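You operate a simulated robot arm through the tools that you are given. There is no shell and no other tool.

You are at the controls of a simulated two-armed robot. One attempt, no reset.

TASK
Grease the bearing till the grease pump reads FULL.
Fine: seat it in the cup, lock it, pump, then free the lock; the bearing stays in the cup.

The check looks at the end state, three seconds after you hand in, the way a careful person would. Anything else that was tipped, shoved, dropped, spilled or broken makes it a failure.

THE ROBOT
Two 7-joint arms with fingered hands on one trunk that stands fixed in place. Base frame: the origin is at the foot of the trunk, x ahead of it, y to its left, z up; the work surface is at about z = 850. Units: mm, rad, N and s.
The left shoulder is at [60, 138, 897], the right one opposite. With the tool pointing down near the work surface each hand reaches from about 400 to 920 mm from the base axis, measured 20 degrees to its own side. Payload 4 kg a hand.
Tool frame (each hand has its own): the origin (TCP) lies between the finger pads and is the grasp point; the fingertips stand 36 mm ahead of it; z points along the fingers, y is the line along which they close. Largest opening 120 mm; the body of the gripper starts 42 mm behind the TCP. The gripper is a hand of 5 fingers: y runs from the thumb to the fingers, the wrist lies at [-15, -109, -200] in the tool frame, and closing takes about 1.5 s.
Orientation is that of the tool frame in the base frame, as [roll, pitch, yaw] about the fixed x, y, z axes, in that order (R = Rz(yaw) Ry(pitch) Rx(roll)). With the fingers straight down and the wrist toward the robot, the tool's x, y and z point along [0, 1, 0], [1, 0, 0] and [0, 0, -1] of the base frame.

THE INTERFACE
- The arms move only by the tool arm_command. It takes "left_steps", "right_steps" or both (then of equal length, played together; a hand with none holds still); each is a list of rows, each a list of 7 numbers: the shift along the tool's x, y, z in cm, then the turn, a rotation vector about the tool's x, y, z in rad, then the gripper command, from -1 (fully open) to 1 (shut), values between in proportion. In form: [[tx, ty, tz, ax, ay, az, jaw], ...]. A call has 1 to 20 rows; each row is the pose to reach, as a shift and turn from the pose commanded when the call began, along the tool's axes at that moment. A row lasts 0.2 s, in which the tool goes at most 50 mm and 0.15 rad; a call with a longer step from one row to the next is refused whole, and so is a gripper value outside its range. A pose out of reach is approached as far as the arm can. The call stops where the force on the tool passes 40 N (or 10 N more than at its start, if that is more) or the arm is blocked; 0.2 s more then pass. Each finger travels about 153 mm/s and halts on what it meets, pressing with about 33 N; the grip force reading is that of the motor and also rises with nothing between the fingers. The clock runs only during rows and for 0.2 s after the last one: add rows that repeat a pose to give the fingers time. The reply holds the time, the measured pose of the TCP, the force on the tool along the base axes, the opening and the grip force, in the units named above and with some noise, with the torque about the TCP (base axes, N m) and any sound that the robot's microphone picked up.
- Cameras (640 x 400 px; columns grow to the right, rows downward): "scene" is now at [48.2, -22.5, 1527.8]; the picture's right is [-0.25, -0.97, 0.00], its down [-0.67, 0.17, -0.72] and it looks along [0.70, -0.18, -0.70] (base axes); focal length 323 px, centre (320, 200). "left" rides on the left gripper at [-69, -79, -131] in its tool frame; the picture's right is [-0.78, -0.29, 0.55], its down [0.55, -0.73, 0.40] and it looks along [0.29, 0.61, 0.74] (tool axes); focal length 222 px, centre (320, 200). "right" rides on the right gripper at [69, -79, -131] in its tool frame; the picture's right is [-0.79, 0.29, -0.55], its down [-0.55, -0.74, 0.40] and it looks along [-0.29, 0.61, 0.74] (tool axes); focal length 222 px, centre (320, 200). There is no depth. A picture from a camera that has moved, and an enlarged one, comes with that camera's place and axes in the base frame and with its lens.
- camera(camera): a new picture of that camera. No time passes.
- lift_body(by): slides the trunk up (or, below 0, down) by that many mm; the arms and the scene camera ride with it, the base frame stays. It gives what a move gives, with no picture.
- set_grasp(shape, hand): the hand has 5 fingers and takes this shape, open, in about a second: jaw (thumb against the fingers, like two jaws); tri (thumb and two fingers); tip (a fingertip pinch); poke (one finger out to press); point (the index stretched); flat (the hand flat); cup (the hand cupped); fist (a fist). The gripper value then closes the fingers along that shape, each until it touches; the sizes above hold for jaw. It gives what a move gives, with no picture.
- head_to(pan, tilt): turns the head with the scene camera to pan (to the left, within 1.501 rad either way) and tilt (down, from -0.506 to 1.204), counted from straight ahead of the robot. It gives what a move gives.
- close_up(camera, box): a new picture of the part [left, top, right, bottom] of that camera's present view, enlarged. No time passes.
- finish_job(): hands the job in; it is judged then, once.

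Places have to be worked out from the pictures, the camera data and where the tool is seen. Open the grippers and draw the arms clear of the work before you hand the job in, unless the task says otherwise.

The tools are called after ">>>" by a JSON object that holds its "op" and its "data". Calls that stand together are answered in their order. arm_command: Moves the arms, as the interface text tells. Its arguments: {"type":"object","properties":{"left_steps":{"type":"array","items":{"type":"array","items":{"type":"number"}}},"right_steps":{"type":"array","items":{"type":"array","items":{"type":"number"}}}},"required":[]} The other tools are called the same way: lift_body (by) slides the trunk up or down; set_grasp (shape, hand) gives the hand a shape; head_to (pan, tilt) turns the head that bears the scene camera; camera (camera) takes a picture; close_up (camera, box) takes an enlarged picture of a part of a camera's view; finish_job () hands the job in.

At the start:

```text
time_s: 0.0
left_tool_pos: [488.2, 13.8, 1201.9]
left_tool_rot: [-3.14, 0.0, 1.57]
left_contact_force: [-0.2, 1.1, -0.4]
left_ft_torque: [-0.01, 0.03, 0.0]
left_finger_gap: 119.7
left_finger_force: 0.1
left_shape: jaw
right_tool_pos: [537.9, -351.8, 1221.1]
right_tool_rot: [-3.14, 0.001, 1.571]
right_contact_force: [-0.1, -0.2, 0.2]
right_ft_torque: [0.0, 0.03, -0.02]
right_finger_gap: 119.5
right_finger_force: 0.0
right_shape: jaw
trunk travel left (down, up): [-475.0, 115.0]
head pan, tilt: [-0.25, 0.77]
```

scene: 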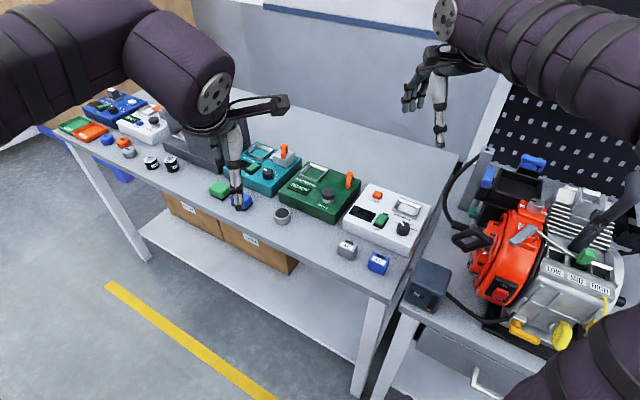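
right: 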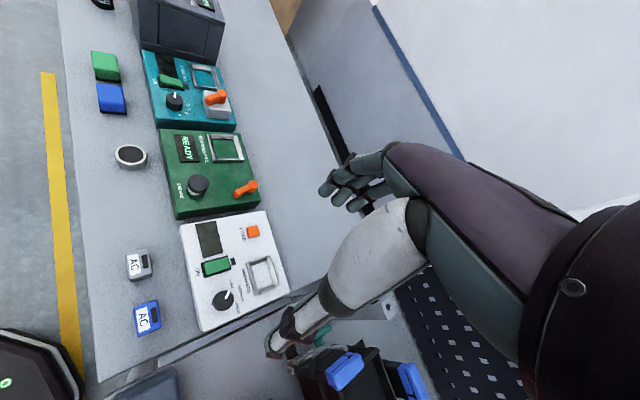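
left: 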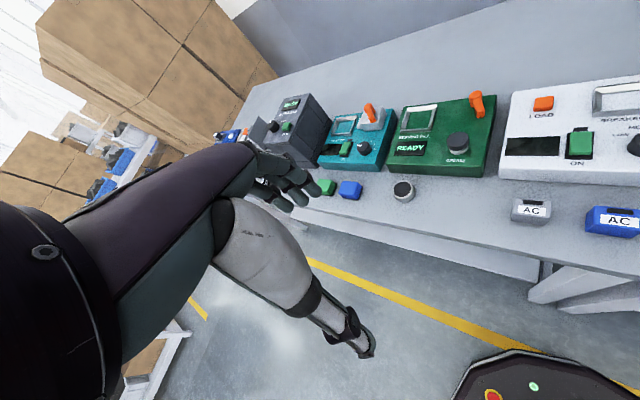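

The green box reading READY looks like the grease pump, with the round bearing lying in front of it. I will enlarge the pictures to read the labels.

>>> {"op": "close_up", "data": {"camera": "scene", "box": [240, 130, 400, 230]}}

>>> {"op": "close_up", "data": {"camera": "right", "box": [90, 110, 290, 235]}}

>>> {"op": "close_up", "data": {"camera": "left", "box": [340, 80, 540, 205]}}

```text
4.00 times, centred on (320, 180) of scene
camera zoom: at [48.2, -22.5, 1527.8], right [-0.25, -0.97, 0.0], down [-0.67, 0.17, -0.72], along [0.7, -0.18, -0.7], focal length 1293 px, centre (320, 280)
```

zoom: 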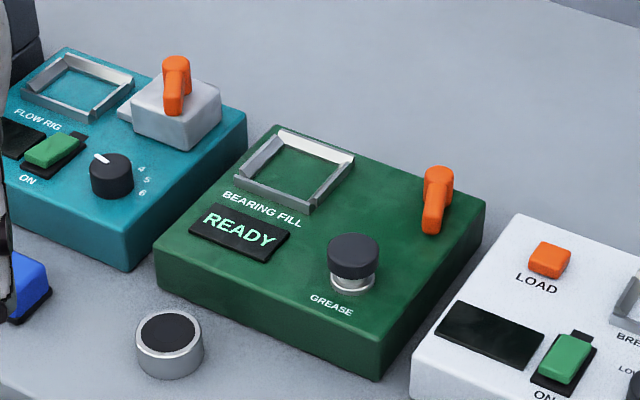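

```text
3.20 times, centred on (190, 172) of right
camera zoom: at [458.5, -281.9, 1351.5], right [0.29, -0.79, 0.55], down [-0.74, -0.55, -0.4], along [0.61, -0.29, -0.74], focal length 711 px, centre (736, 288)
```

zoom: 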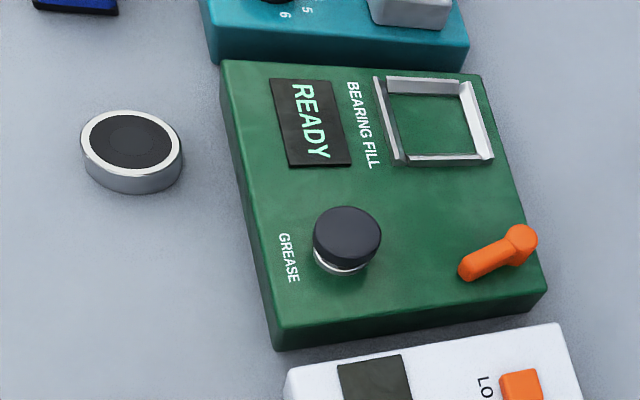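

```text
3.20 times, centred on (440, 142) of left
camera zoom: at [408.7, -56.3, 1332.7], right [-0.29, -0.78, -0.55], down [-0.73, 0.55, -0.4], along [0.61, 0.29, -0.74], focal length 711 px, centre (-64, 384)
```

zoom: 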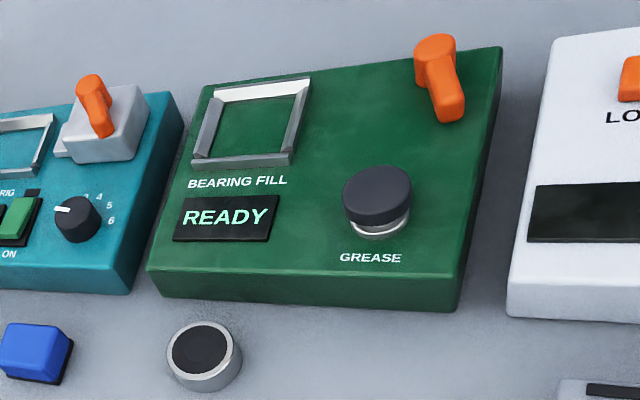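

The work table is turned about 45° to the robot: I judge the bearing to be near (680,-73), the cup near (800,-195), the GREASE knob near (660,-200) and the orange lever near (748,-290). I will look closer at the bearing, the lever and the right hand before moving.

>>> {"op": "close_up", "data": {"camera": "scene", "box": [260, 195, 308, 225]}}

>>> {"op": "close_up", "data": {"camera": "scene", "box": [295, 155, 375, 205]}}

>>> {"op": "close_up", "data": {"camera": "scene", "box": [380, 30, 540, 130]}}

>>> {"op": "close_up", "data": {"camera": "left", "box": [400, 80, 496, 140]}}

```text
13.33 times, centred on (284, 210) of scene
camera zoom: at [48.2, -22.5, 1527.8], right [-0.25, -0.97, 0.0], down [-0.67, 0.17, -0.72], along [0.7, -0.18, -0.7], focal length 4311 px, centre (800, 67)
```

zoom: 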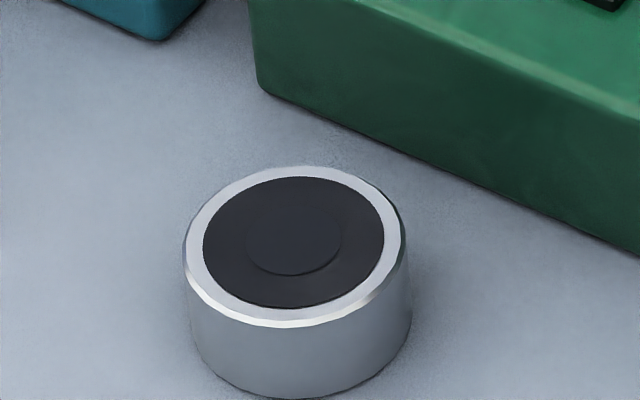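

```text
8.00 times, centred on (335, 180) of scene
camera zoom: at [48.2, -22.5, 1527.8], right [-0.25, -0.97, 0.0], down [-0.67, 0.17, -0.72], along [0.7, -0.18, -0.7], focal length 2586 px, centre (200, 360)
```

zoom: 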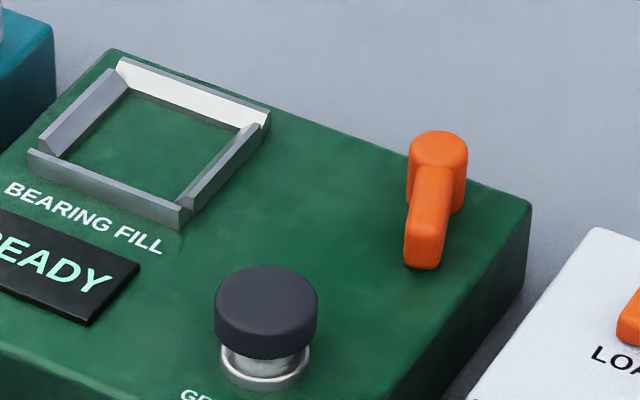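

```text
4.00 times, centred on (460, 80) of scene
camera zoom: at [48.2, -22.5, 1527.8], right [-0.25, -0.97, 0.0], down [-0.67, 0.17, -0.72], along [0.7, -0.18, -0.7], focal length 1293 px, centre (-240, 680)
```

zoom: 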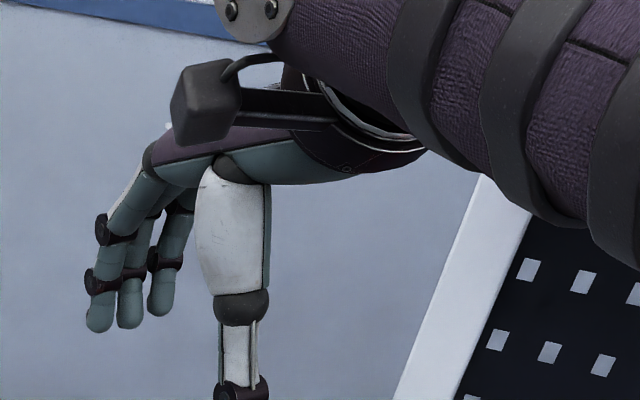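

```text
6.67 times, centred on (448, 110) of left
camera zoom: at [408.7, -56.3, 1332.7], right [-0.29, -0.78, -0.55], down [-0.73, 0.55, -0.4], along [0.61, 0.29, -0.74], focal length 1481 px, centre (-533, 800)
```

zoom: 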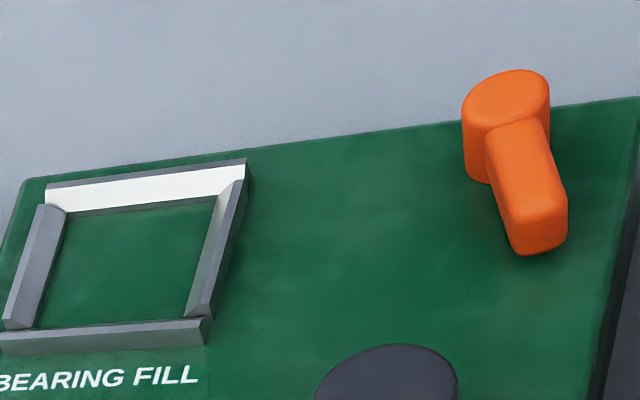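

The bearing is about Ø47 by 21 mm at (677,-73), the pump top is near z=888, the cup (about 51 mm inside) is near (810,-197), the knob top near (677,-206,922), and the lever post near (748,-292). I will first draw the left hand away to the left, turning its camera toward the pump so that it serves as a side view.

>>> {"op": "arm_command", "data": {"left_steps": [[3, -1, 0, 0, 0, 0.14, -1], [6, -2, 0, 0, 0, 0.28, -1], [9, -3, 0, 0, 0, 0.42, -1], [12, -4, 0, 0, 0, 0.56, -1], [15, -5, 0, 0, 0, 0.7, -1], [18, -5, 0, 0, 0, 0.8, -1], [18, -5, 0, 0, 0, 0.8, -1]]}}

>>> {"op": "set_grasp", "data": {"shape": "tri", "hand": "right"}}

```text
time_s: 1.8
left_tool_pos: [416.7, 349.9, 1142.3]
left_tool_rot: [-3.01, 0.088, 1.217]
left_contact_force: [-0.3, -0.4, 1.3]
left_ft_torque: [-0.01, -0.04, 0.02]
left_finger_gap: 119.8
left_finger_force: 0.1
left_shape: jaw
left hand out of reach, approached as far as the arm can: row 3, 4, 6, 7
right_tool_pos: [537.2, -350.7, 1219.8]
right_tool_rot: [3.14, -0.001, 1.572]
right_contact_force: [0.3, 0.6, 0.9]
right_ft_torque: [-0.05, -0.01, 0.02]
right_finger_gap: 120.0
right_finger_force: 0.1
right_shape: jaw
trunk travel left (down, up): [-475.0, 115.0]
head pan, tilt: [-0.25, 0.77]
stopped in row 7 (left hand): the arm was blocked; the commanded pose is now the measured one
```

```text
time_s: 2.7
left_tool_pos: [417.7, 351.1, 1141.3]
left_tool_rot: [-3.01, 0.088, 1.214]
left_contact_force: [0.1, -0.4, 0.1]
left_ft_torque: [0.03, 0.01, -0.03]
left_finger_gap: 119.6
left_finger_force: 0.0
left_shape: jaw
right_tool_pos: [537.2, -349.6, 1220.6]
right_tool_rot: [-3.142, 0.0, 1.572]
right_contact_force: [0.6, -0.7, -0.1]
right_ft_torque: [0.0, 0.02, 0.0]
right_finger_gap: 119.7
right_finger_force: 0.0
right_shape: tri
trunk travel left (down, up): [-475.0, 115.0]
head pan, tilt: [-0.25, 0.77]
```

The left hand was only partly able to follow and now stands at (417,351,1141), out of the way. I check the views and the tri shape of the right hand.

>>> {"op": "camera", "data": {"camera": "left"}}

>>> {"op": "camera", "data": {"camera": "scene"}}

>>> {"op": "camera", "data": {"camera": "right"}}

>>> {"op": "close_up", "data": {"camera": "scene", "box": [380, 30, 540, 130]}}

```text
taken
camera left: at [340.5, 317.9, 1287.0], right [-0.63, -0.65, -0.43], down [-0.55, 0.76, -0.34], along [0.55, 0.02, -0.83], focal length 222 px, centre (320, 200)
```

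left: 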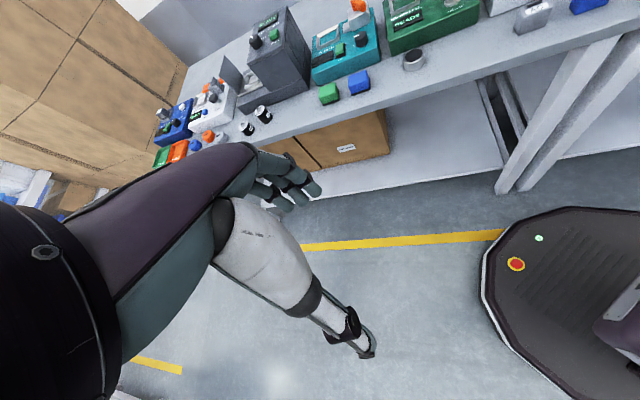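

```text
taken
camera scene: at [48.1, -22.1, 1527.9], right [-0.25, -0.97, 0.0], down [-0.67, 0.17, -0.72], along [0.7, -0.18, -0.7], focal length 323 px, centre (320, 200)
```

scene: 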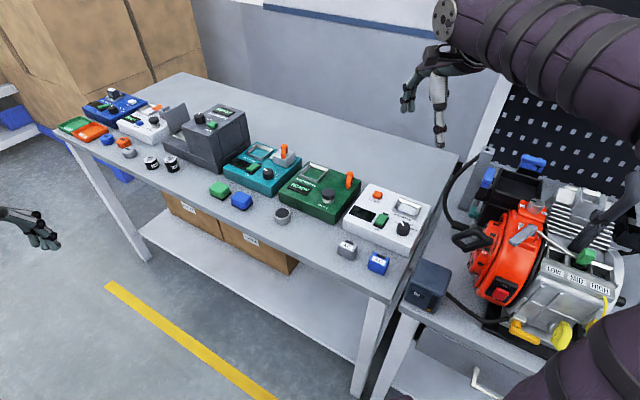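

```text
taken
camera right: at [458.5, -281.3, 1351.5], right [0.29, -0.78, 0.55], down [-0.73, -0.55, -0.4], along [0.61, -0.29, -0.74], focal length 222 px, centre (320, 200)
```

right: 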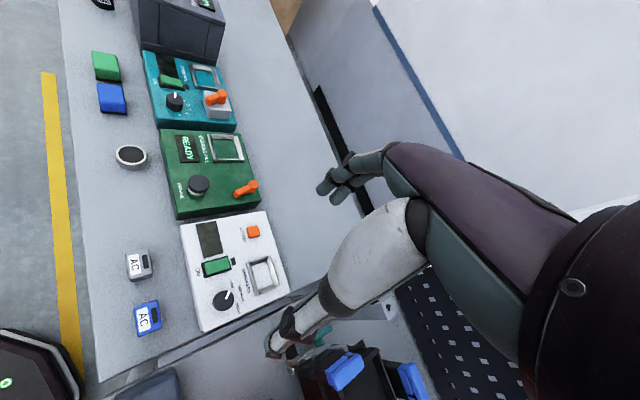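

```text
4.00 times, centred on (460, 80) of scene
camera zoom: at [48.1, -22.1, 1527.9], right [-0.25, -0.97, 0.0], down [-0.67, 0.17, -0.72], along [0.7, -0.18, -0.7], focal length 1293 px, centre (-240, 680)
```

zoom: 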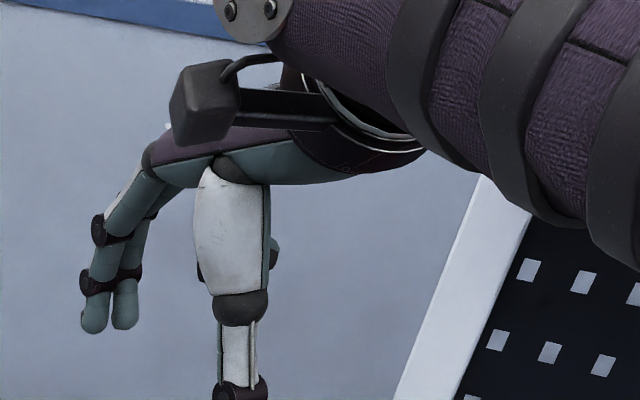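

The tri shape gives thumb and two fingers closing along base x, which is the diagonal of the cup and so a good grip for setting it in. I move the right hand above the bearing, staying high.

>>> {"op": "arm_command", "data": {"right_steps": [[4, 2, 0, 0, 0, 0, -1], [8, 4, 0, 0, 0, 0, -1], [12, 6, 0, 0, 0, 0, -1], [16, 8, 0, 0, 0, 0, -1], [20, 10, 0, 0, 0, 0, -1], [24, 12, 0, 0, 0, 0, -1], [27.6, 14, 0, 0, 0, 0, -1], [27.6, 14, 4, 0, 0, 0, -1], [27.6, 14, 8, 0, 0, 0, -1], [27.6, 14, 12, 0, 0, 0, -1], [27.6, 14, 14, 0, 0, 0, -1], [27.6, 14, 14, 0, 0, 0, -1]]}}

>>> {"op": "camera", "data": {"camera": "right"}}

>>> {"op": "camera", "data": {"camera": "scene"}}

```text
time_s: 5.3
left_tool_pos: [417.5, 350.6, 1141.8]
left_tool_rot: [-3.01, 0.087, 1.214]
left_contact_force: [-0.3, 0.5, -0.2]
left_ft_torque: [-0.01, 0.02, 0.0]
left_finger_gap: 119.8
left_finger_force: 0.1
left_shape: jaw
right_tool_pos: [679.9, -73.6, 1080.1]
right_tool_rot: [-3.141, 0.0, 1.57]
right_contact_force: [0.2, -0.1, -0.6]
right_ft_torque: [0.0, 0.01, 0.01]
right_finger_gap: 119.8
right_finger_force: 0.0
right_shape: tri
trunk travel left (down, up): [-475.0, 115.0]
head pan, tilt: [-0.25, 0.77]
```

```text
taken
camera right: at [599.7, -4.2, 1211.2], right [0.29, -0.78, 0.55], down [-0.73, -0.55, -0.4], along [0.61, -0.29, -0.74], focal length 222 px, centre (320, 200)
```

right: 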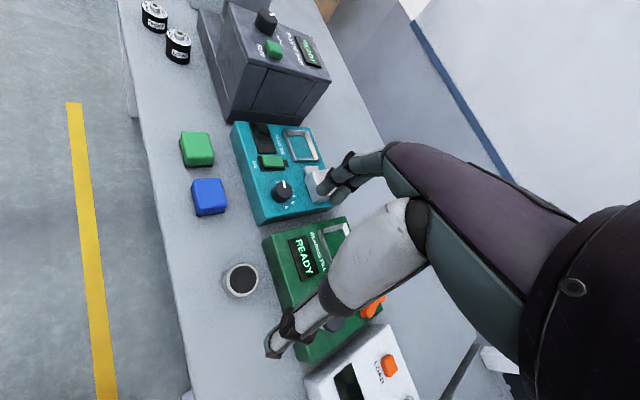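

```text
taken
camera scene: at [48.2, -22.3, 1527.9], right [-0.25, -0.97, 0.0], down [-0.67, 0.17, -0.72], along [0.7, -0.18, -0.7], focal length 323 px, centre (320, 200)
```

scene: 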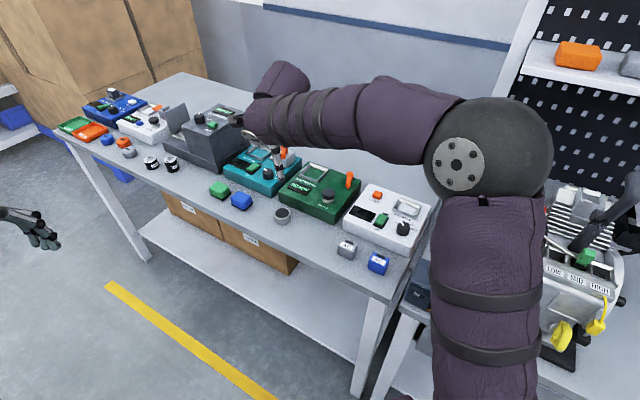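

The bearing shows at about (241,279) in the right camera, giving about (677.7,-70); I take an enlarged look to refine before descending.

>>> {"op": "close_up", "data": {"camera": "right", "box": [200, 250, 296, 310]}}

>>> {"op": "close_up", "data": {"camera": "scene", "box": [240, 120, 336, 180]}}

```text
6.67 times, centred on (248, 280) of right
camera zoom: at [599.7, -4.2, 1211.2], right [0.29, -0.78, 0.55], down [-0.73, -0.55, -0.4], along [0.61, -0.29, -0.74], focal length 1481 px, centre (800, -333)
```

zoom: 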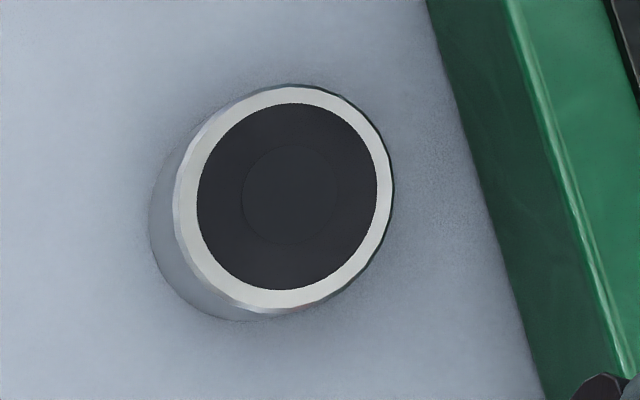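

```text
6.67 times, centred on (288, 150) of scene
camera zoom: at [48.2, -22.3, 1527.9], right [-0.25, -0.97, 0.0], down [-0.67, 0.17, -0.72], along [0.7, -0.18, -0.7], focal length 2155 px, centre (533, 533)
```

zoom: 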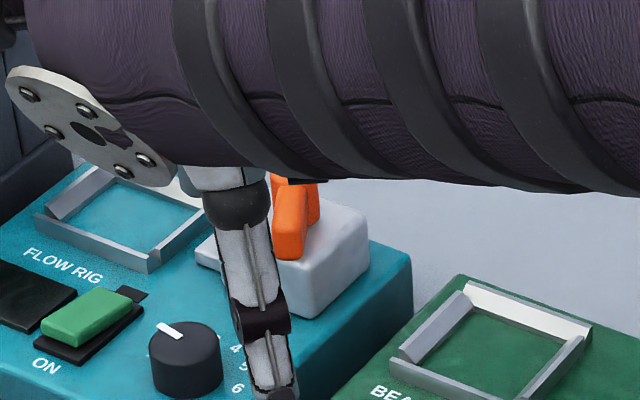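

Both cameras agree on the bearing at about (678,-73). The pump's front-left corner is at about (748,-76), so I narrow the fingers to around 70 mm before descending, and stop part way to check.

>>> {"op": "arm_command", "data": {"right_steps": [[0, -0.1, 0, 0, 0, 0, -0.2], [0, -0.1, 0, 0, 0, 0, -0.2], [0, -0.1, 0, 0, 0, 0, -0.2], [0, -0.1, 3, 0, 0, 0, -0.2], [0, -0.1, 6, 0, 0, 0, -0.2], [0, -0.1, 9, 0, 0, 0, -0.2], [0, -0.1, 11, 0, 0, 0, -0.2], [0, -0.1, 11, 0, 0, 0, -0.2]]}}

>>> {"op": "camera", "data": {"camera": "right"}}

>>> {"op": "close_up", "data": {"camera": "scene", "box": [220, 130, 348, 210]}}

>>> {"op": "close_up", "data": {"camera": "left", "box": [340, 0, 500, 100]}}

```text
time_s: 7.1
left_tool_pos: [417.2, 349.8, 1141.3]
left_tool_rot: [-3.01, 0.087, 1.212]
left_contact_force: [-0.2, 0.3, 0.1]
left_ft_torque: [0.02, -0.01, -0.02]
left_finger_gap: 119.8
left_finger_force: 0.0
left_shape: jaw
right_tool_pos: [675.5, -73.6, 971.5]
right_tool_rot: [3.141, 0.0, 1.571]
right_contact_force: [0.1, 0.2, -0.5]
right_ft_torque: [0.01, 0.0, 0.0]
right_finger_gap: 72.0
right_finger_force: 0.1
right_shape: tri
trunk travel left (down, up): [-475.0, 115.0]
head pan, tilt: [-0.25, 0.77]
```

```text
taken
camera right: at [596.3, -4.7, 1102.1], right [0.29, -0.78, 0.55], down [-0.73, -0.55, -0.4], along [0.61, -0.29, -0.74], focal length 222 px, centre (320, 200)
```

right: 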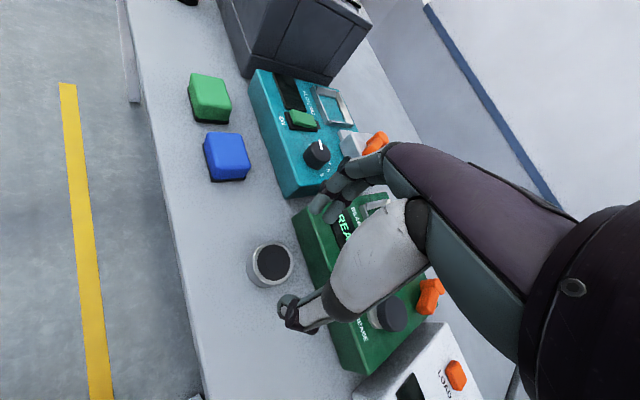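

```text
5.00 times, centred on (284, 170) of scene
camera zoom: at [48.2, -22.4, 1527.9], right [-0.25, -0.97, 0.0], down [-0.67, 0.17, -0.72], along [0.7, -0.18, -0.7], focal length 1616 px, centre (500, 350)
```

zoom: 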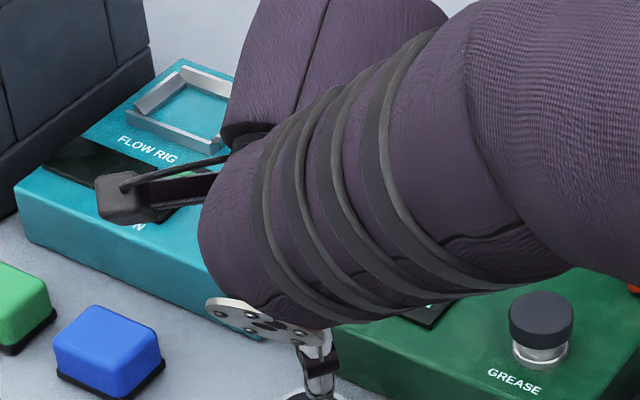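

```text
4.00 times, centred on (420, 50) of left
camera zoom: at [340.6, 317.6, 1287.1], right [-0.63, -0.65, -0.43], down [-0.55, 0.76, -0.34], along [0.55, 0.02, -0.83], focal length 888 px, centre (-80, 800)
```

zoom: 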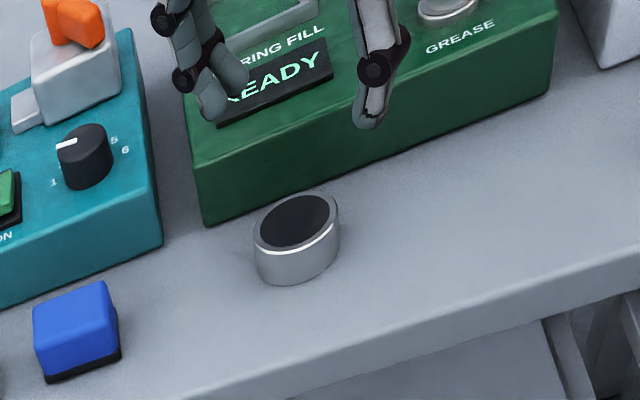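

The opening is 72 mm and the hand stands over the bearing. I look closely through the right camera at thumb and fingertips to check the alignment.

>>> {"op": "close_up", "data": {"camera": "right", "box": [232, 170, 392, 350]}}

>>> {"op": "close_up", "data": {"camera": "left", "box": [370, 0, 450, 80]}}

```text
2.22 times, centred on (312, 260) of right
camera zoom: at [596.3, -4.7, 1102.1], right [0.29, -0.78, 0.55], down [-0.73, -0.55, -0.4], along [0.61, -0.29, -0.74], focal length 494 px, centre (338, 67)
```

zoom: 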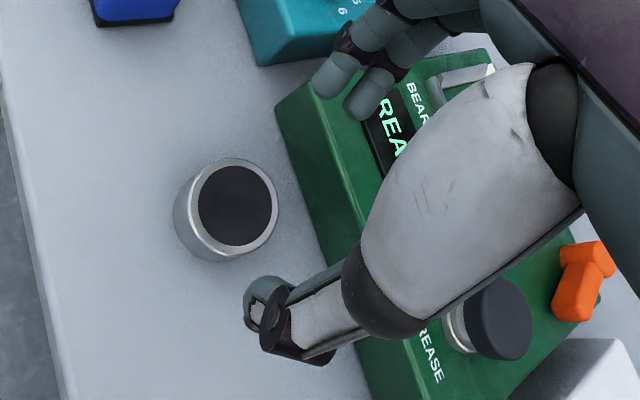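

```text
5.00 times, centred on (410, 40) of left
camera zoom: at [340.6, 317.6, 1287.1], right [-0.63, -0.65, -0.43], down [-0.55, 0.76, -0.34], along [0.55, 0.02, -0.83], focal length 1111 px, centre (-130, 1000)
```

zoom: 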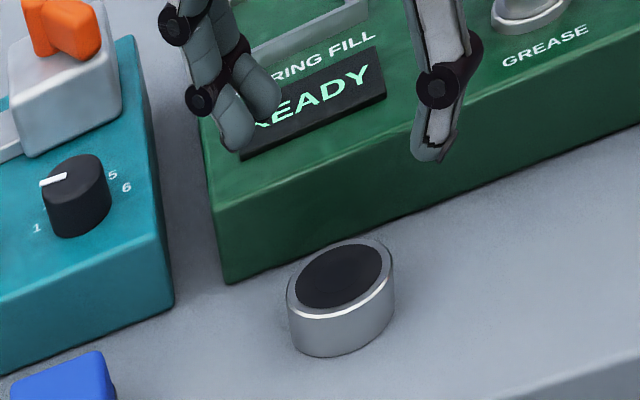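

Thumb tip at about (634,-72) and fingertips at about (715,-67) and (716,-85) straddle the bearing at (679,-73). I shift by about 2 mm and lower to TCP z≈895, so the tips stand a few mm above the table.

>>> {"op": "arm_command", "data": {"right_steps": [[0.1, 0.2, 1.5, 0, 0, 0, -0.2], [0.1, 0.2, 3, 0, 0, 0, -0.2], [0.1, 0.2, 4.5, 0, 0, 0, -0.2], [0.1, 0.2, 6, 0, 0, 0, -0.2], [0.1, 0.2, 7, 0, 0, 0, -0.2], [0.1, 0.2, 7.6, 0, 0, 0, -0.2], [0.1, 0.2, 7.6, 0, 0, 0, -0.2]]}}

>>> {"op": "close_up", "data": {"camera": "right", "box": [232, 150, 392, 350]}}

>>> {"op": "close_up", "data": {"camera": "left", "box": [370, 0, 466, 80]}}

```text
time_s: 8.3
left_tool_pos: [415.8, 350.4, 1142.8]
left_tool_rot: [-3.011, 0.085, 1.213]
left_contact_force: [0.7, -0.6, -0.5]
left_ft_torque: [0.04, 0.04, -0.01]
left_finger_gap: 119.9
left_finger_force: 0.2
left_shape: jaw
right_tool_pos: [684.6, -70.3, 915.4]
right_tool_rot: [3.118, -0.011, 1.576]
right_contact_force: [-7.5, -0.5, 23.6]
right_ft_torque: [-0.22, -1.15, -0.1]
right_finger_gap: 70.3
right_finger_force: 0.0
right_shape: tri
trunk travel left (down, up): [-475.0, 115.0]
head pan, tilt: [-0.25, 0.77]
stopped in row 6 (right hand): the force on the tool passed its limit at 46 N (the readings are from after the stop); the commanded pose is now the measured one
```

```text
2.00 times, centred on (312, 250) of right
camera zoom: at [600.6, -3.0, 1044.4], right [0.28, -0.79, 0.55], down [-0.72, -0.55, -0.42], along [0.63, -0.28, -0.73], focal length 444 px, centre (336, 100)
```

zoom: 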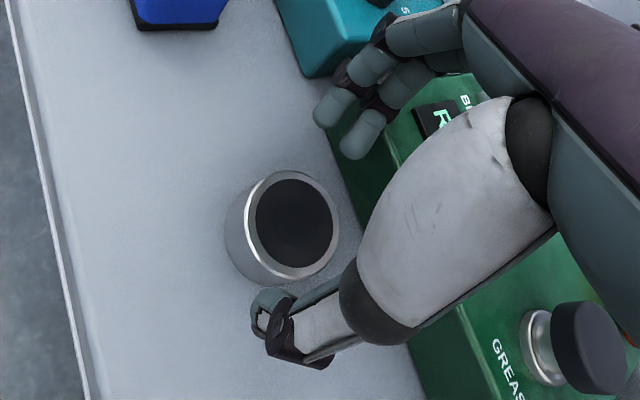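

```text
5.00 times, centred on (418, 40) of left
camera zoom: at [339.0, 317.5, 1287.7], right [-0.63, -0.65, -0.43], down [-0.55, 0.76, -0.34], along [0.55, 0.02, -0.83], focal length 1111 px, centre (-170, 1000)
```

zoom: 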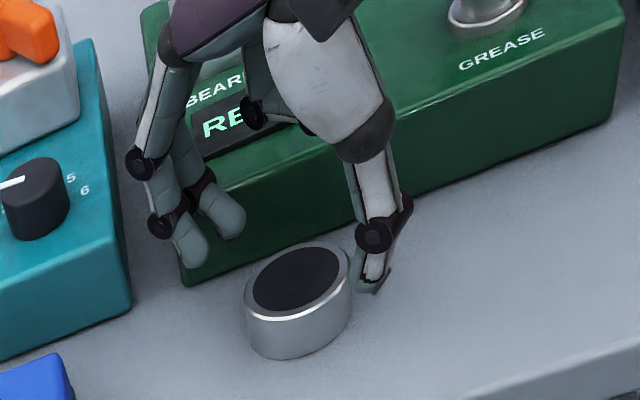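

The far finger's knuckle came down on the pump's front-left corner (contact point about (742,-79)); nothing seems displaced. I raise 6 cm and level the hand, then will turn the grip axis parallel to the pump's front edge so the fingers clear it.

>>> {"op": "arm_command", "data": {"right_steps": [[0, 0, -2, 0.012, -0.005, 0, -0.2], [0, -0.3, -4, 0.024, -0.011, 0, -0.2], [-0.2, -0.5, -6, 0.024, -0.011, 0.005, -0.2], [-0.2, -0.5, -6, 0.024, -0.011, 0.005, -0.2]]}}

>>> {"op": "close_up", "data": {"camera": "left", "box": [370, 0, 498, 80]}}

>>> {"op": "close_up", "data": {"camera": "right", "box": [232, 150, 392, 350]}}

```text
time_s: 9.3
left_tool_pos: [418.8, 350.3, 1141.7]
left_tool_rot: [-3.008, 0.089, 1.214]
left_contact_force: [0.3, 0.0, -0.1]
left_ft_torque: [-0.01, 0.01, 0.0]
left_finger_gap: 119.6
left_finger_force: 0.0
left_shape: jaw
right_tool_pos: [676.9, -74.5, 970.4]
right_tool_rot: [-3.13, 0.003, 1.569]
right_contact_force: [-0.1, 0.7, -0.3]
right_ft_torque: [0.0, 0.02, -0.02]
right_finger_gap: 72.0
right_finger_force: 0.2
right_shape: tri
trunk travel left (down, up): [-475.0, 115.0]
head pan, tilt: [-0.25, 0.77]
```

```text
5.00 times, centred on (434, 40) of left
camera zoom: at [340.8, 317.8, 1286.9], right [-0.63, -0.65, -0.43], down [-0.55, 0.76, -0.34], along [0.55, 0.02, -0.83], focal length 1111 px, centre (-250, 1000)
```

zoom: 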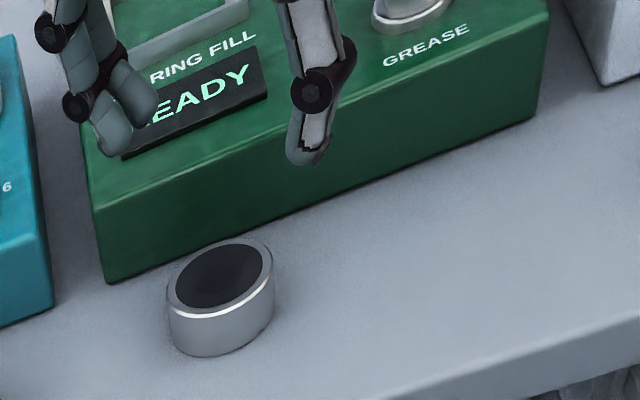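

```text
2.00 times, centred on (312, 250) of right
camera zoom: at [600.0, -3.4, 1100.5], right [0.3, -0.78, 0.55], down [-0.74, -0.55, -0.39], along [0.6, -0.29, -0.74], focal length 444 px, centre (336, 100)
```

zoom: 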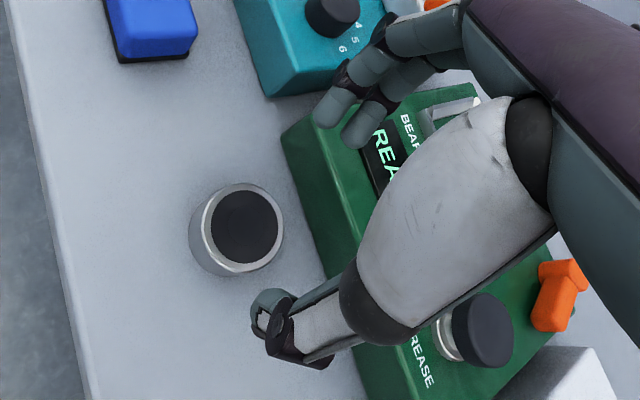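

The bearing and pump stand as before. Now I turn the hand about the vertical by about 45° so that the grip axis is parallel to the pump's front edge.

>>> {"op": "arm_command", "data": {"right_steps": [[0, 0, 0, 0, 0, -0.13, -0.2], [0, 0, 0, 0, 0, -0.26, -0.2], [0, 0, 0, 0, 0, -0.39, -0.2], [0, 0, 0, 0, 0, -0.52, -0.2], [0, 0, 0, 0, 0, -0.65, -0.2], [0, 0.1, 0, 0, 0, -0.78, -0.2], [0, 0.1, 0, 0, 0, -0.78, -0.2]]}}

>>> {"op": "camera", "data": {"camera": "right"}}

>>> {"op": "close_up", "data": {"camera": "left", "box": [370, 0, 498, 80]}}

>>> {"op": "camera", "data": {"camera": "scene"}}

```text
time_s: 10.9
left_tool_pos: [418.8, 350.8, 1141.5]
left_tool_rot: [-3.01, 0.088, 1.214]
left_contact_force: [-0.1, -0.9, -0.1]
left_ft_torque: [0.01, 0.0, 0.03]
left_finger_gap: 120.2
left_finger_force: 0.1
left_shape: jaw
right_tool_pos: [677.4, -73.9, 970.3]
right_tool_rot: [-3.131, -0.005, 2.351]
right_contact_force: [-1.1, 0.1, 0.3]
right_ft_torque: [0.01, 0.0, -0.01]
right_finger_gap: 71.9
right_finger_force: 0.2
right_shape: tri
trunk travel left (down, up): [-475.0, 115.0]
head pan, tilt: [-0.25, 0.77]
```

```text
taken
camera right: at [573.5, -80.0, 1101.7], right [0.76, -0.35, 0.54], down [-0.14, -0.91, -0.39], along [0.63, 0.22, -0.74], focal length 222 px, centre (320, 200)
```

right: 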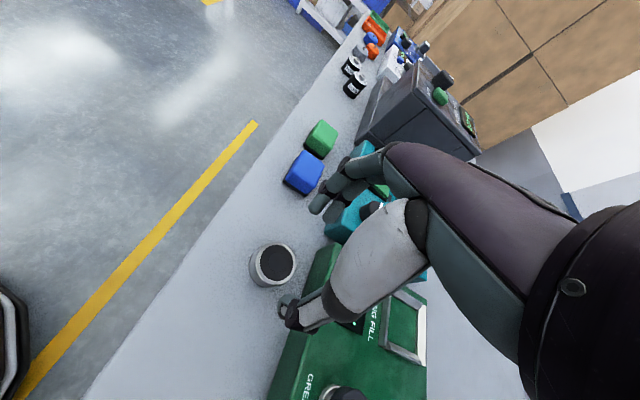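

```text
5.00 times, centred on (434, 40) of left
camera zoom: at [340.5, 317.8, 1287.0], right [-0.63, -0.65, -0.43], down [-0.55, 0.76, -0.34], along [0.55, 0.02, -0.83], focal length 1111 px, centre (-250, 1000)
```

zoom: 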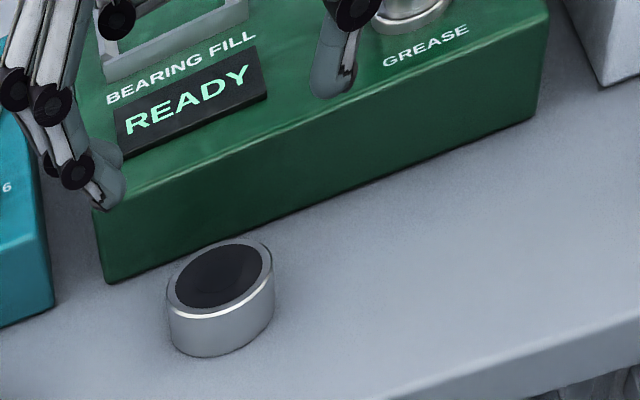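

```text
taken
camera scene: at [48.2, -22.2, 1527.9], right [-0.25, -0.97, 0.0], down [-0.67, 0.17, -0.72], along [0.7, -0.18, -0.7], focal length 323 px, centre (320, 200)
```

scene: 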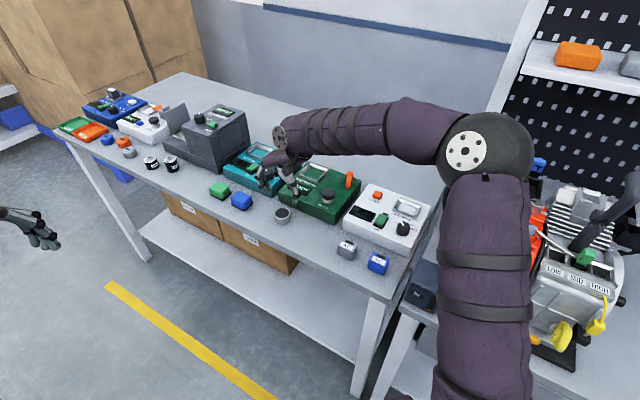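

The grip axis now runs along the pump's front and the bearing computes to (678,-73), under the TCP. I lower the hand to about TCP z=896.

>>> {"op": "arm_command", "data": {"right_steps": [[0, 0.05, 1.5, 0, 0, 0, -0.2], [0, 0.05, 3, 0, 0, 0, -0.2], [0, 0.05, 4.5, 0, 0, 0, -0.2], [0, 0.05, 5.5, 0, 0, 0, -0.2], [0, 0.05, 6.5, 0, 0, 0, -0.2], [0, 0.05, 7.2, 0, 0, 0, -0.2], [0, 0.05, 7.2, 0, 0, 0, -0.2]]}}

>>> {"op": "camera", "data": {"camera": "right"}}

>>> {"op": "close_up", "data": {"camera": "left", "box": [370, 0, 498, 80]}}

>>> {"op": "close_up", "data": {"camera": "scene", "box": [230, 160, 326, 230]}}

```text
time_s: 12.5
left_tool_pos: [418.2, 350.4, 1140.7]
left_tool_rot: [-3.01, 0.089, 1.213]
left_contact_force: [-0.3, -0.4, -0.3]
left_ft_torque: [0.02, 0.03, 0.02]
left_finger_gap: 119.6
left_finger_force: 0.0
left_shape: jaw
right_tool_pos: [677.2, -73.0, 896.9]
right_tool_rot: [-3.132, -0.003, 2.348]
right_contact_force: [-0.3, 0.4, 0.0]
right_ft_torque: [-0.03, 0.03, 0.01]
right_finger_gap: 72.3
right_finger_force: 0.0
right_shape: tri
trunk travel left (down, up): [-475.0, 115.0]
head pan, tilt: [-0.25, 0.77]
```

```text
taken
camera right: at [573.5, -79.6, 1028.6], right [0.76, -0.35, 0.54], down [-0.14, -0.91, -0.39], along [0.63, 0.22, -0.74], focal length 222 px, centre (320, 200)
```

right: 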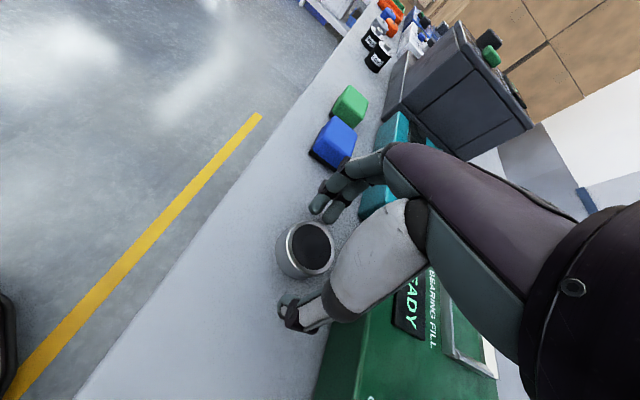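

```text
5.00 times, centred on (434, 40) of left
camera zoom: at [340.6, 317.7, 1287.0], right [-0.63, -0.65, -0.43], down [-0.55, 0.76, -0.34], along [0.55, 0.02, -0.83], focal length 1111 px, centre (-250, 1000)
```

zoom: 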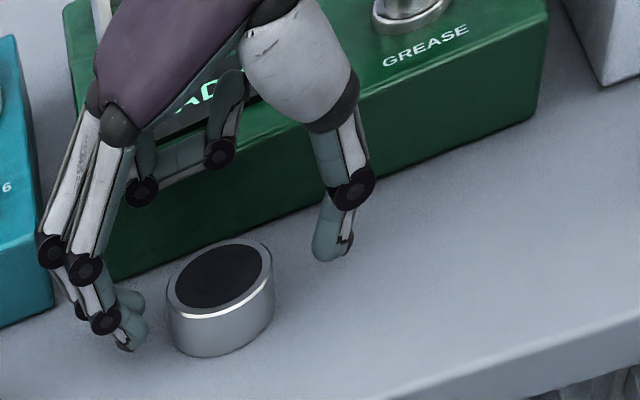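

```text
5.71 times, centred on (278, 195) of scene
camera zoom: at [48.3, -22.3, 1527.9], right [-0.25, -0.97, 0.0], down [-0.67, 0.17, -0.72], along [0.7, -0.18, -0.7], focal length 1847 px, centre (560, 229)
```

zoom: 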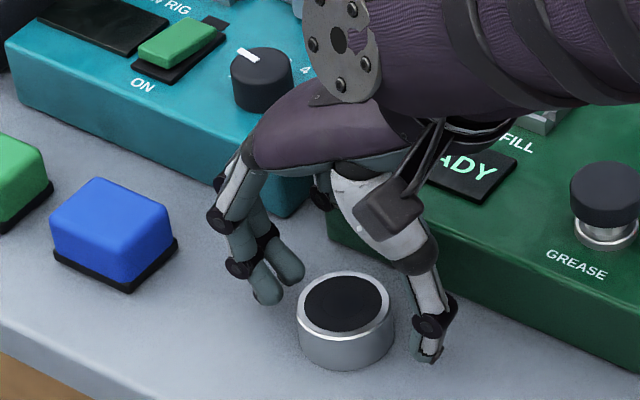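

The bearing lies centred between thumb and the two fingertips. I close the fingers gradually.

>>> {"op": "arm_command", "data": {"right_steps": [[0, 0, 0, 0, 0, 0, -0.1], [0, 0, 0, 0, 0, 0, 0], [0, 0, 0, 0, 0, 0, 0.1], [0, 0, 0, 0, 0, 0, 0.2], [0, 0, 0, 0, 0, 0, 0.3], [0, 0, 0, 0, 0, 0, 0.4], [0, 0, 0, 0, 0, 0, 0.5], [0, 0, 0, 0, 0, 0, 0.6], [0, 0, 0, 0, 0, 0, 0.6]]}}

>>> {"op": "close_up", "data": {"camera": "left", "box": [370, 0, 498, 80]}}

>>> {"op": "close_up", "data": {"camera": "scene", "box": [230, 160, 326, 230]}}

>>> {"op": "close_up", "data": {"camera": "right", "box": [232, 150, 392, 350]}}

```text
time_s: 14.5
left_tool_pos: [417.6, 350.5, 1141.1]
left_tool_rot: [-3.01, 0.089, 1.215]
left_contact_force: [0.8, 0.7, 0.1]
left_ft_torque: [-0.01, -0.01, 0.0]
left_finger_gap: 119.8
left_finger_force: 0.0
left_shape: jaw
right_tool_pos: [676.9, -73.8, 896.9]
right_tool_rot: [-3.132, -0.004, 2.348]
right_contact_force: [-0.1, -1.0, 0.6]
right_ft_torque: [0.01, -0.02, 0.02]
right_finger_gap: 37.4
right_finger_force: 33.5
right_shape: tri
trunk travel left (down, up): [-475.0, 115.0]
head pan, tilt: [-0.25, 0.77]
```

```text
5.00 times, centred on (434, 40) of left
camera zoom: at [340.6, 317.7, 1287.0], right [-0.63, -0.65, -0.43], down [-0.55, 0.76, -0.34], along [0.55, 0.02, -0.83], focal length 1111 px, centre (-250, 1000)
```

zoom: 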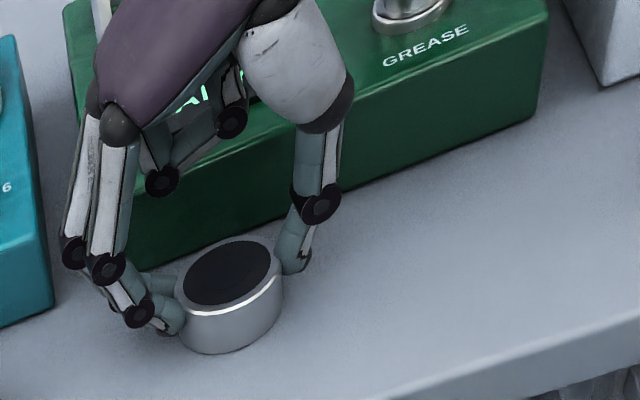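

```text
5.71 times, centred on (278, 195) of scene
camera zoom: at [48.3, -22.3, 1527.8], right [-0.25, -0.97, 0.0], down [-0.67, 0.17, -0.72], along [0.7, -0.18, -0.7], focal length 1847 px, centre (560, 229)
```

zoom: 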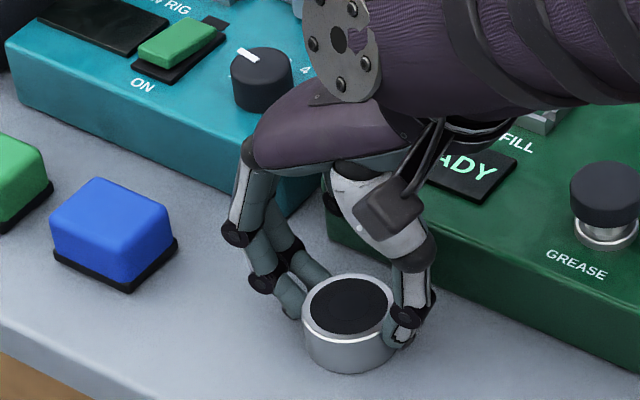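

```text
2.00 times, centred on (312, 250) of right
camera zoom: at [573.5, -79.6, 1028.7], right [0.76, -0.35, 0.54], down [-0.14, -0.91, -0.39], along [0.63, 0.22, -0.74], focal length 444 px, centre (336, 100)
```

zoom: 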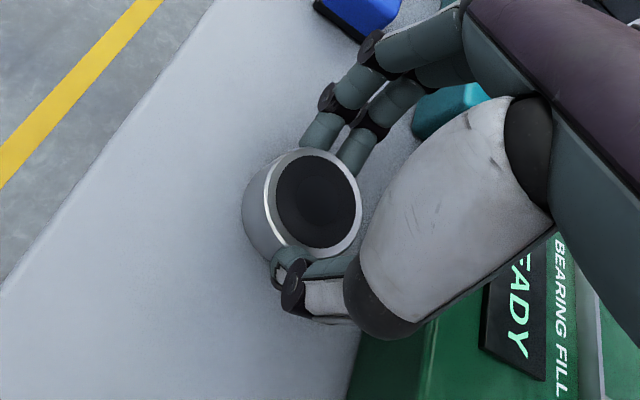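

Grip force reads 33.5 N and the bearing sits in a three-point grip. I lift it slowly by 5 cm and look.

>>> {"op": "arm_command", "data": {"right_steps": [[0, 0, 0, 0, 0, 0, 0.8], [0, 0, -0.5, 0, 0, 0, 0.8], [0, 0, -1.5, 0, 0, 0, 0.8], [0, 0, -3, 0, 0, 0, 0.8], [0, 0, -5, 0, 0, 0, 0.8], [0, 0, -5, 0, 0, 0, 0.8]]}}

>>> {"op": "close_up", "data": {"camera": "left", "box": [370, 0, 498, 80]}}

>>> {"op": "close_up", "data": {"camera": "scene", "box": [230, 160, 326, 230]}}

>>> {"op": "close_up", "data": {"camera": "right", "box": [232, 150, 392, 350]}}

```text
time_s: 15.9
left_tool_pos: [417.0, 350.3, 1141.0]
left_tool_rot: [-3.008, 0.09, 1.215]
left_contact_force: [0.6, 1.1, -0.1]
left_ft_torque: [0.02, 0.01, -0.05]
left_finger_gap: 119.8
left_finger_force: 0.0
left_shape: jaw
right_tool_pos: [677.9, -72.9, 949.2]
right_tool_rot: [-3.133, -0.003, 2.35]
right_contact_force: [0.1, -0.7, -0.5]
right_ft_torque: [0.01, 0.01, -0.02]
right_finger_gap: 38.0
right_finger_force: 33.4
right_shape: tri
trunk travel left (down, up): [-475.0, 115.0]
head pan, tilt: [-0.25, 0.77]
```

```text
5.00 times, centred on (434, 40) of left
camera zoom: at [340.8, 317.7, 1287.0], right [-0.63, -0.65, -0.43], down [-0.55, 0.76, -0.34], along [0.55, 0.02, -0.83], focal length 1111 px, centre (-250, 1000)
```

zoom: 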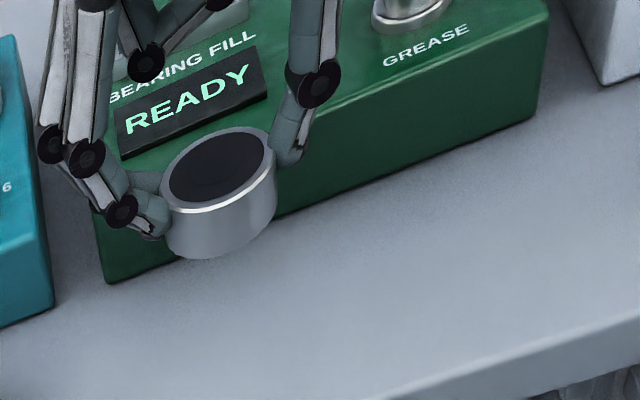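

```text
5.71 times, centred on (278, 195) of scene
camera zoom: at [48.5, -22.3, 1527.8], right [-0.25, -0.97, 0.0], down [-0.67, 0.17, -0.72], along [0.7, -0.18, -0.7], focal length 1847 px, centre (560, 229)
```

zoom: 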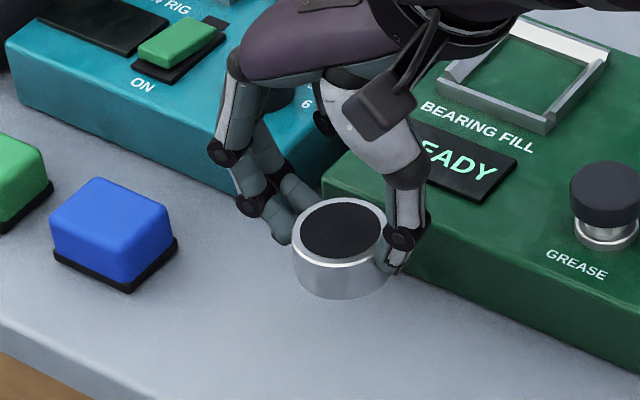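

```text
2.00 times, centred on (312, 250) of right
camera zoom: at [574.4, -79.9, 1079.6], right [0.76, -0.35, 0.54], down [-0.14, -0.91, -0.39], along [0.63, 0.22, -0.74], focal length 444 px, centre (336, 100)
```

zoom: 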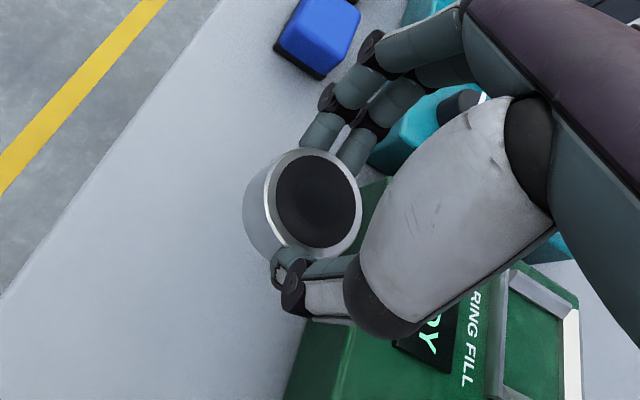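

The bearing is lifted cleanly and level. I look closer to see how far the fingertips stand above its bottom edge.

>>> {"op": "close_up", "data": {"camera": "left", "box": [384, 20, 440, 55]}}

>>> {"op": "close_up", "data": {"camera": "scene", "box": [262, 180, 310, 210]}}

```text
11.43 times, centred on (412, 38) of left
camera zoom: at [340.8, 317.7, 1287.0], right [-0.63, -0.65, -0.43], down [-0.55, 0.76, -0.34], along [0.55, 0.02, -0.83], focal length 2538 px, centre (-731, 2057)
```

zoom: 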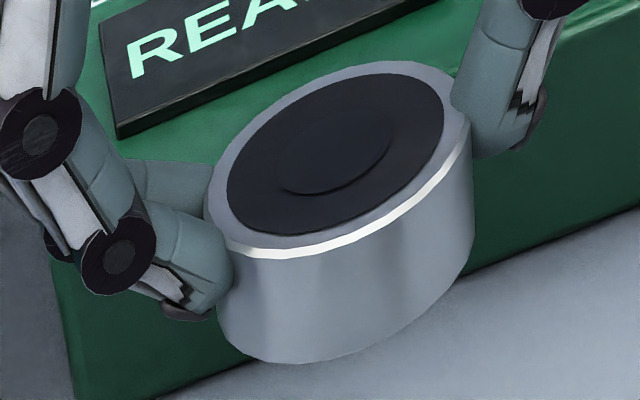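

```text
13.33 times, centred on (286, 195) of scene
camera zoom: at [48.5, -22.3, 1527.8], right [-0.25, -0.97, 0.0], down [-0.67, 0.17, -0.72], along [0.7, -0.18, -0.7], focal length 4311 px, centre (773, 267)
```

zoom: 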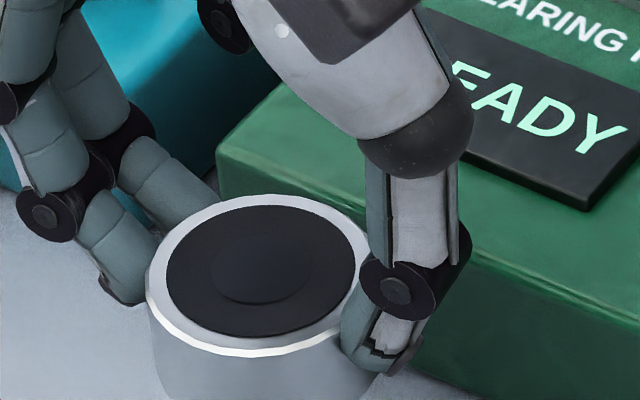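

The fingertips stand only about 8 mm above the bearing's bottom edge, while the cup's walls are about 10.5 mm high. I will set the bearing back down on the table at the same spot and take it again about 5 mm higher, so the fingers clear the cup walls.

>>> {"op": "arm_command", "data": {"right_steps": [[0, 0, 2, 0, 0, 0, 0.8], [0, 0, 3.5, 0, 0, 0, 0.8], [0, 0, 4.5, 0, 0, 0, 0.8], [0, 0, 4.95, 0, 0, 0, 0.8], [0, 0, 4.95, 0, 0, 0, 0.8], [0, 0, 4.95, 0, 0, 0, 0.4], [0, 0, 4.95, 0, 0, 0, 0.2], [0, 0, 4.95, 0, 0, 0, 0.0], [0, 0, 4.95, 0, 0, 0, -0.1], [0, 0, 4.95, 0, 0, 0, -0.2], [0, 0, 4.6, 0, 0, 0, -0.2], [0, 0, 4.4, 0, 0, 0, -0.2]]}}

>>> {"op": "close_up", "data": {"camera": "left", "box": [370, 0, 498, 80]}}

>>> {"op": "close_up", "data": {"camera": "scene", "box": [230, 160, 326, 230]}}

>>> {"op": "close_up", "data": {"camera": "right", "box": [232, 150, 392, 350]}}

```text
time_s: 18.5
left_tool_pos: [417.3, 349.0, 1142.6]
left_tool_rot: [-3.012, 0.089, 1.214]
left_contact_force: [0.3, -0.5, -0.4]
left_ft_torque: [0.02, 0.01, 0.03]
left_finger_gap: 120.2
left_finger_force: 0.1
left_shape: jaw
right_tool_pos: [677.4, -74.6, 905.3]
right_tool_rot: [-3.132, -0.004, 2.349]
right_contact_force: [-0.1, 1.2, -0.6]
right_ft_torque: [0.02, 0.01, 0.01]
right_finger_gap: 71.9
right_finger_force: 0.0
right_shape: tri
trunk travel left (down, up): [-475.0, 115.0]
head pan, tilt: [-0.25, 0.77]
```

```text
5.00 times, centred on (434, 40) of left
camera zoom: at [340.6, 317.7, 1287.0], right [-0.63, -0.65, -0.43], down [-0.55, 0.76, -0.34], along [0.55, 0.02, -0.83], focal length 1111 px, centre (-250, 1000)
```

zoom: 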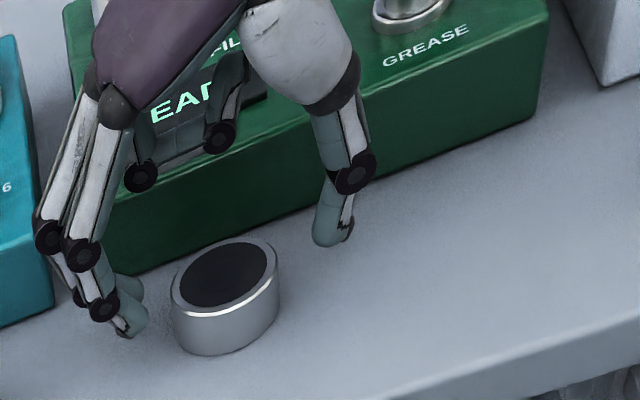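

```text
5.71 times, centred on (278, 195) of scene
camera zoom: at [48.3, -22.3, 1527.8], right [-0.25, -0.97, 0.0], down [-0.67, 0.17, -0.72], along [0.7, -0.18, -0.7], focal length 1847 px, centre (560, 229)
```

zoom: 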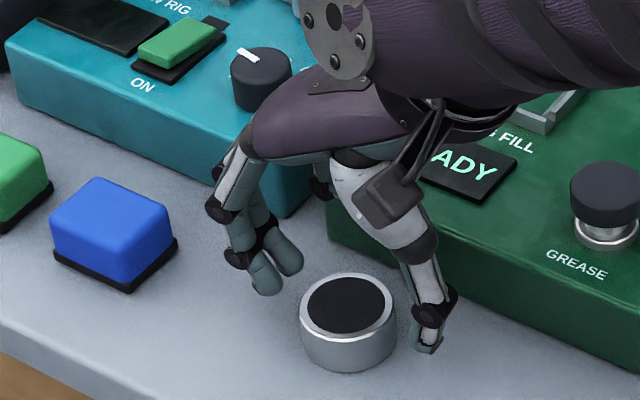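

```text
2.00 times, centred on (312, 250) of right
camera zoom: at [573.1, -79.8, 1035.7], right [0.76, -0.35, 0.54], down [-0.14, -0.91, -0.39], along [0.63, 0.22, -0.74], focal length 444 px, centre (336, 100)
```

zoom: 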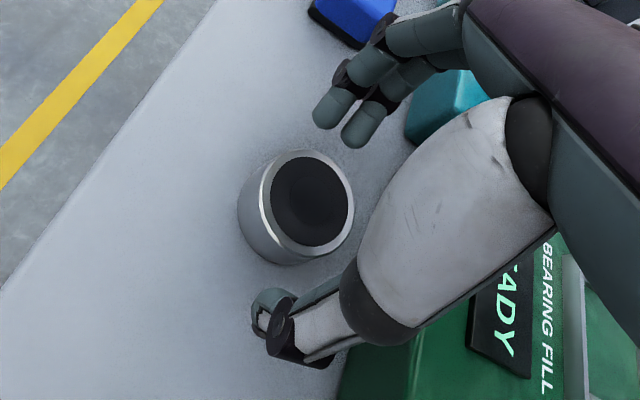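

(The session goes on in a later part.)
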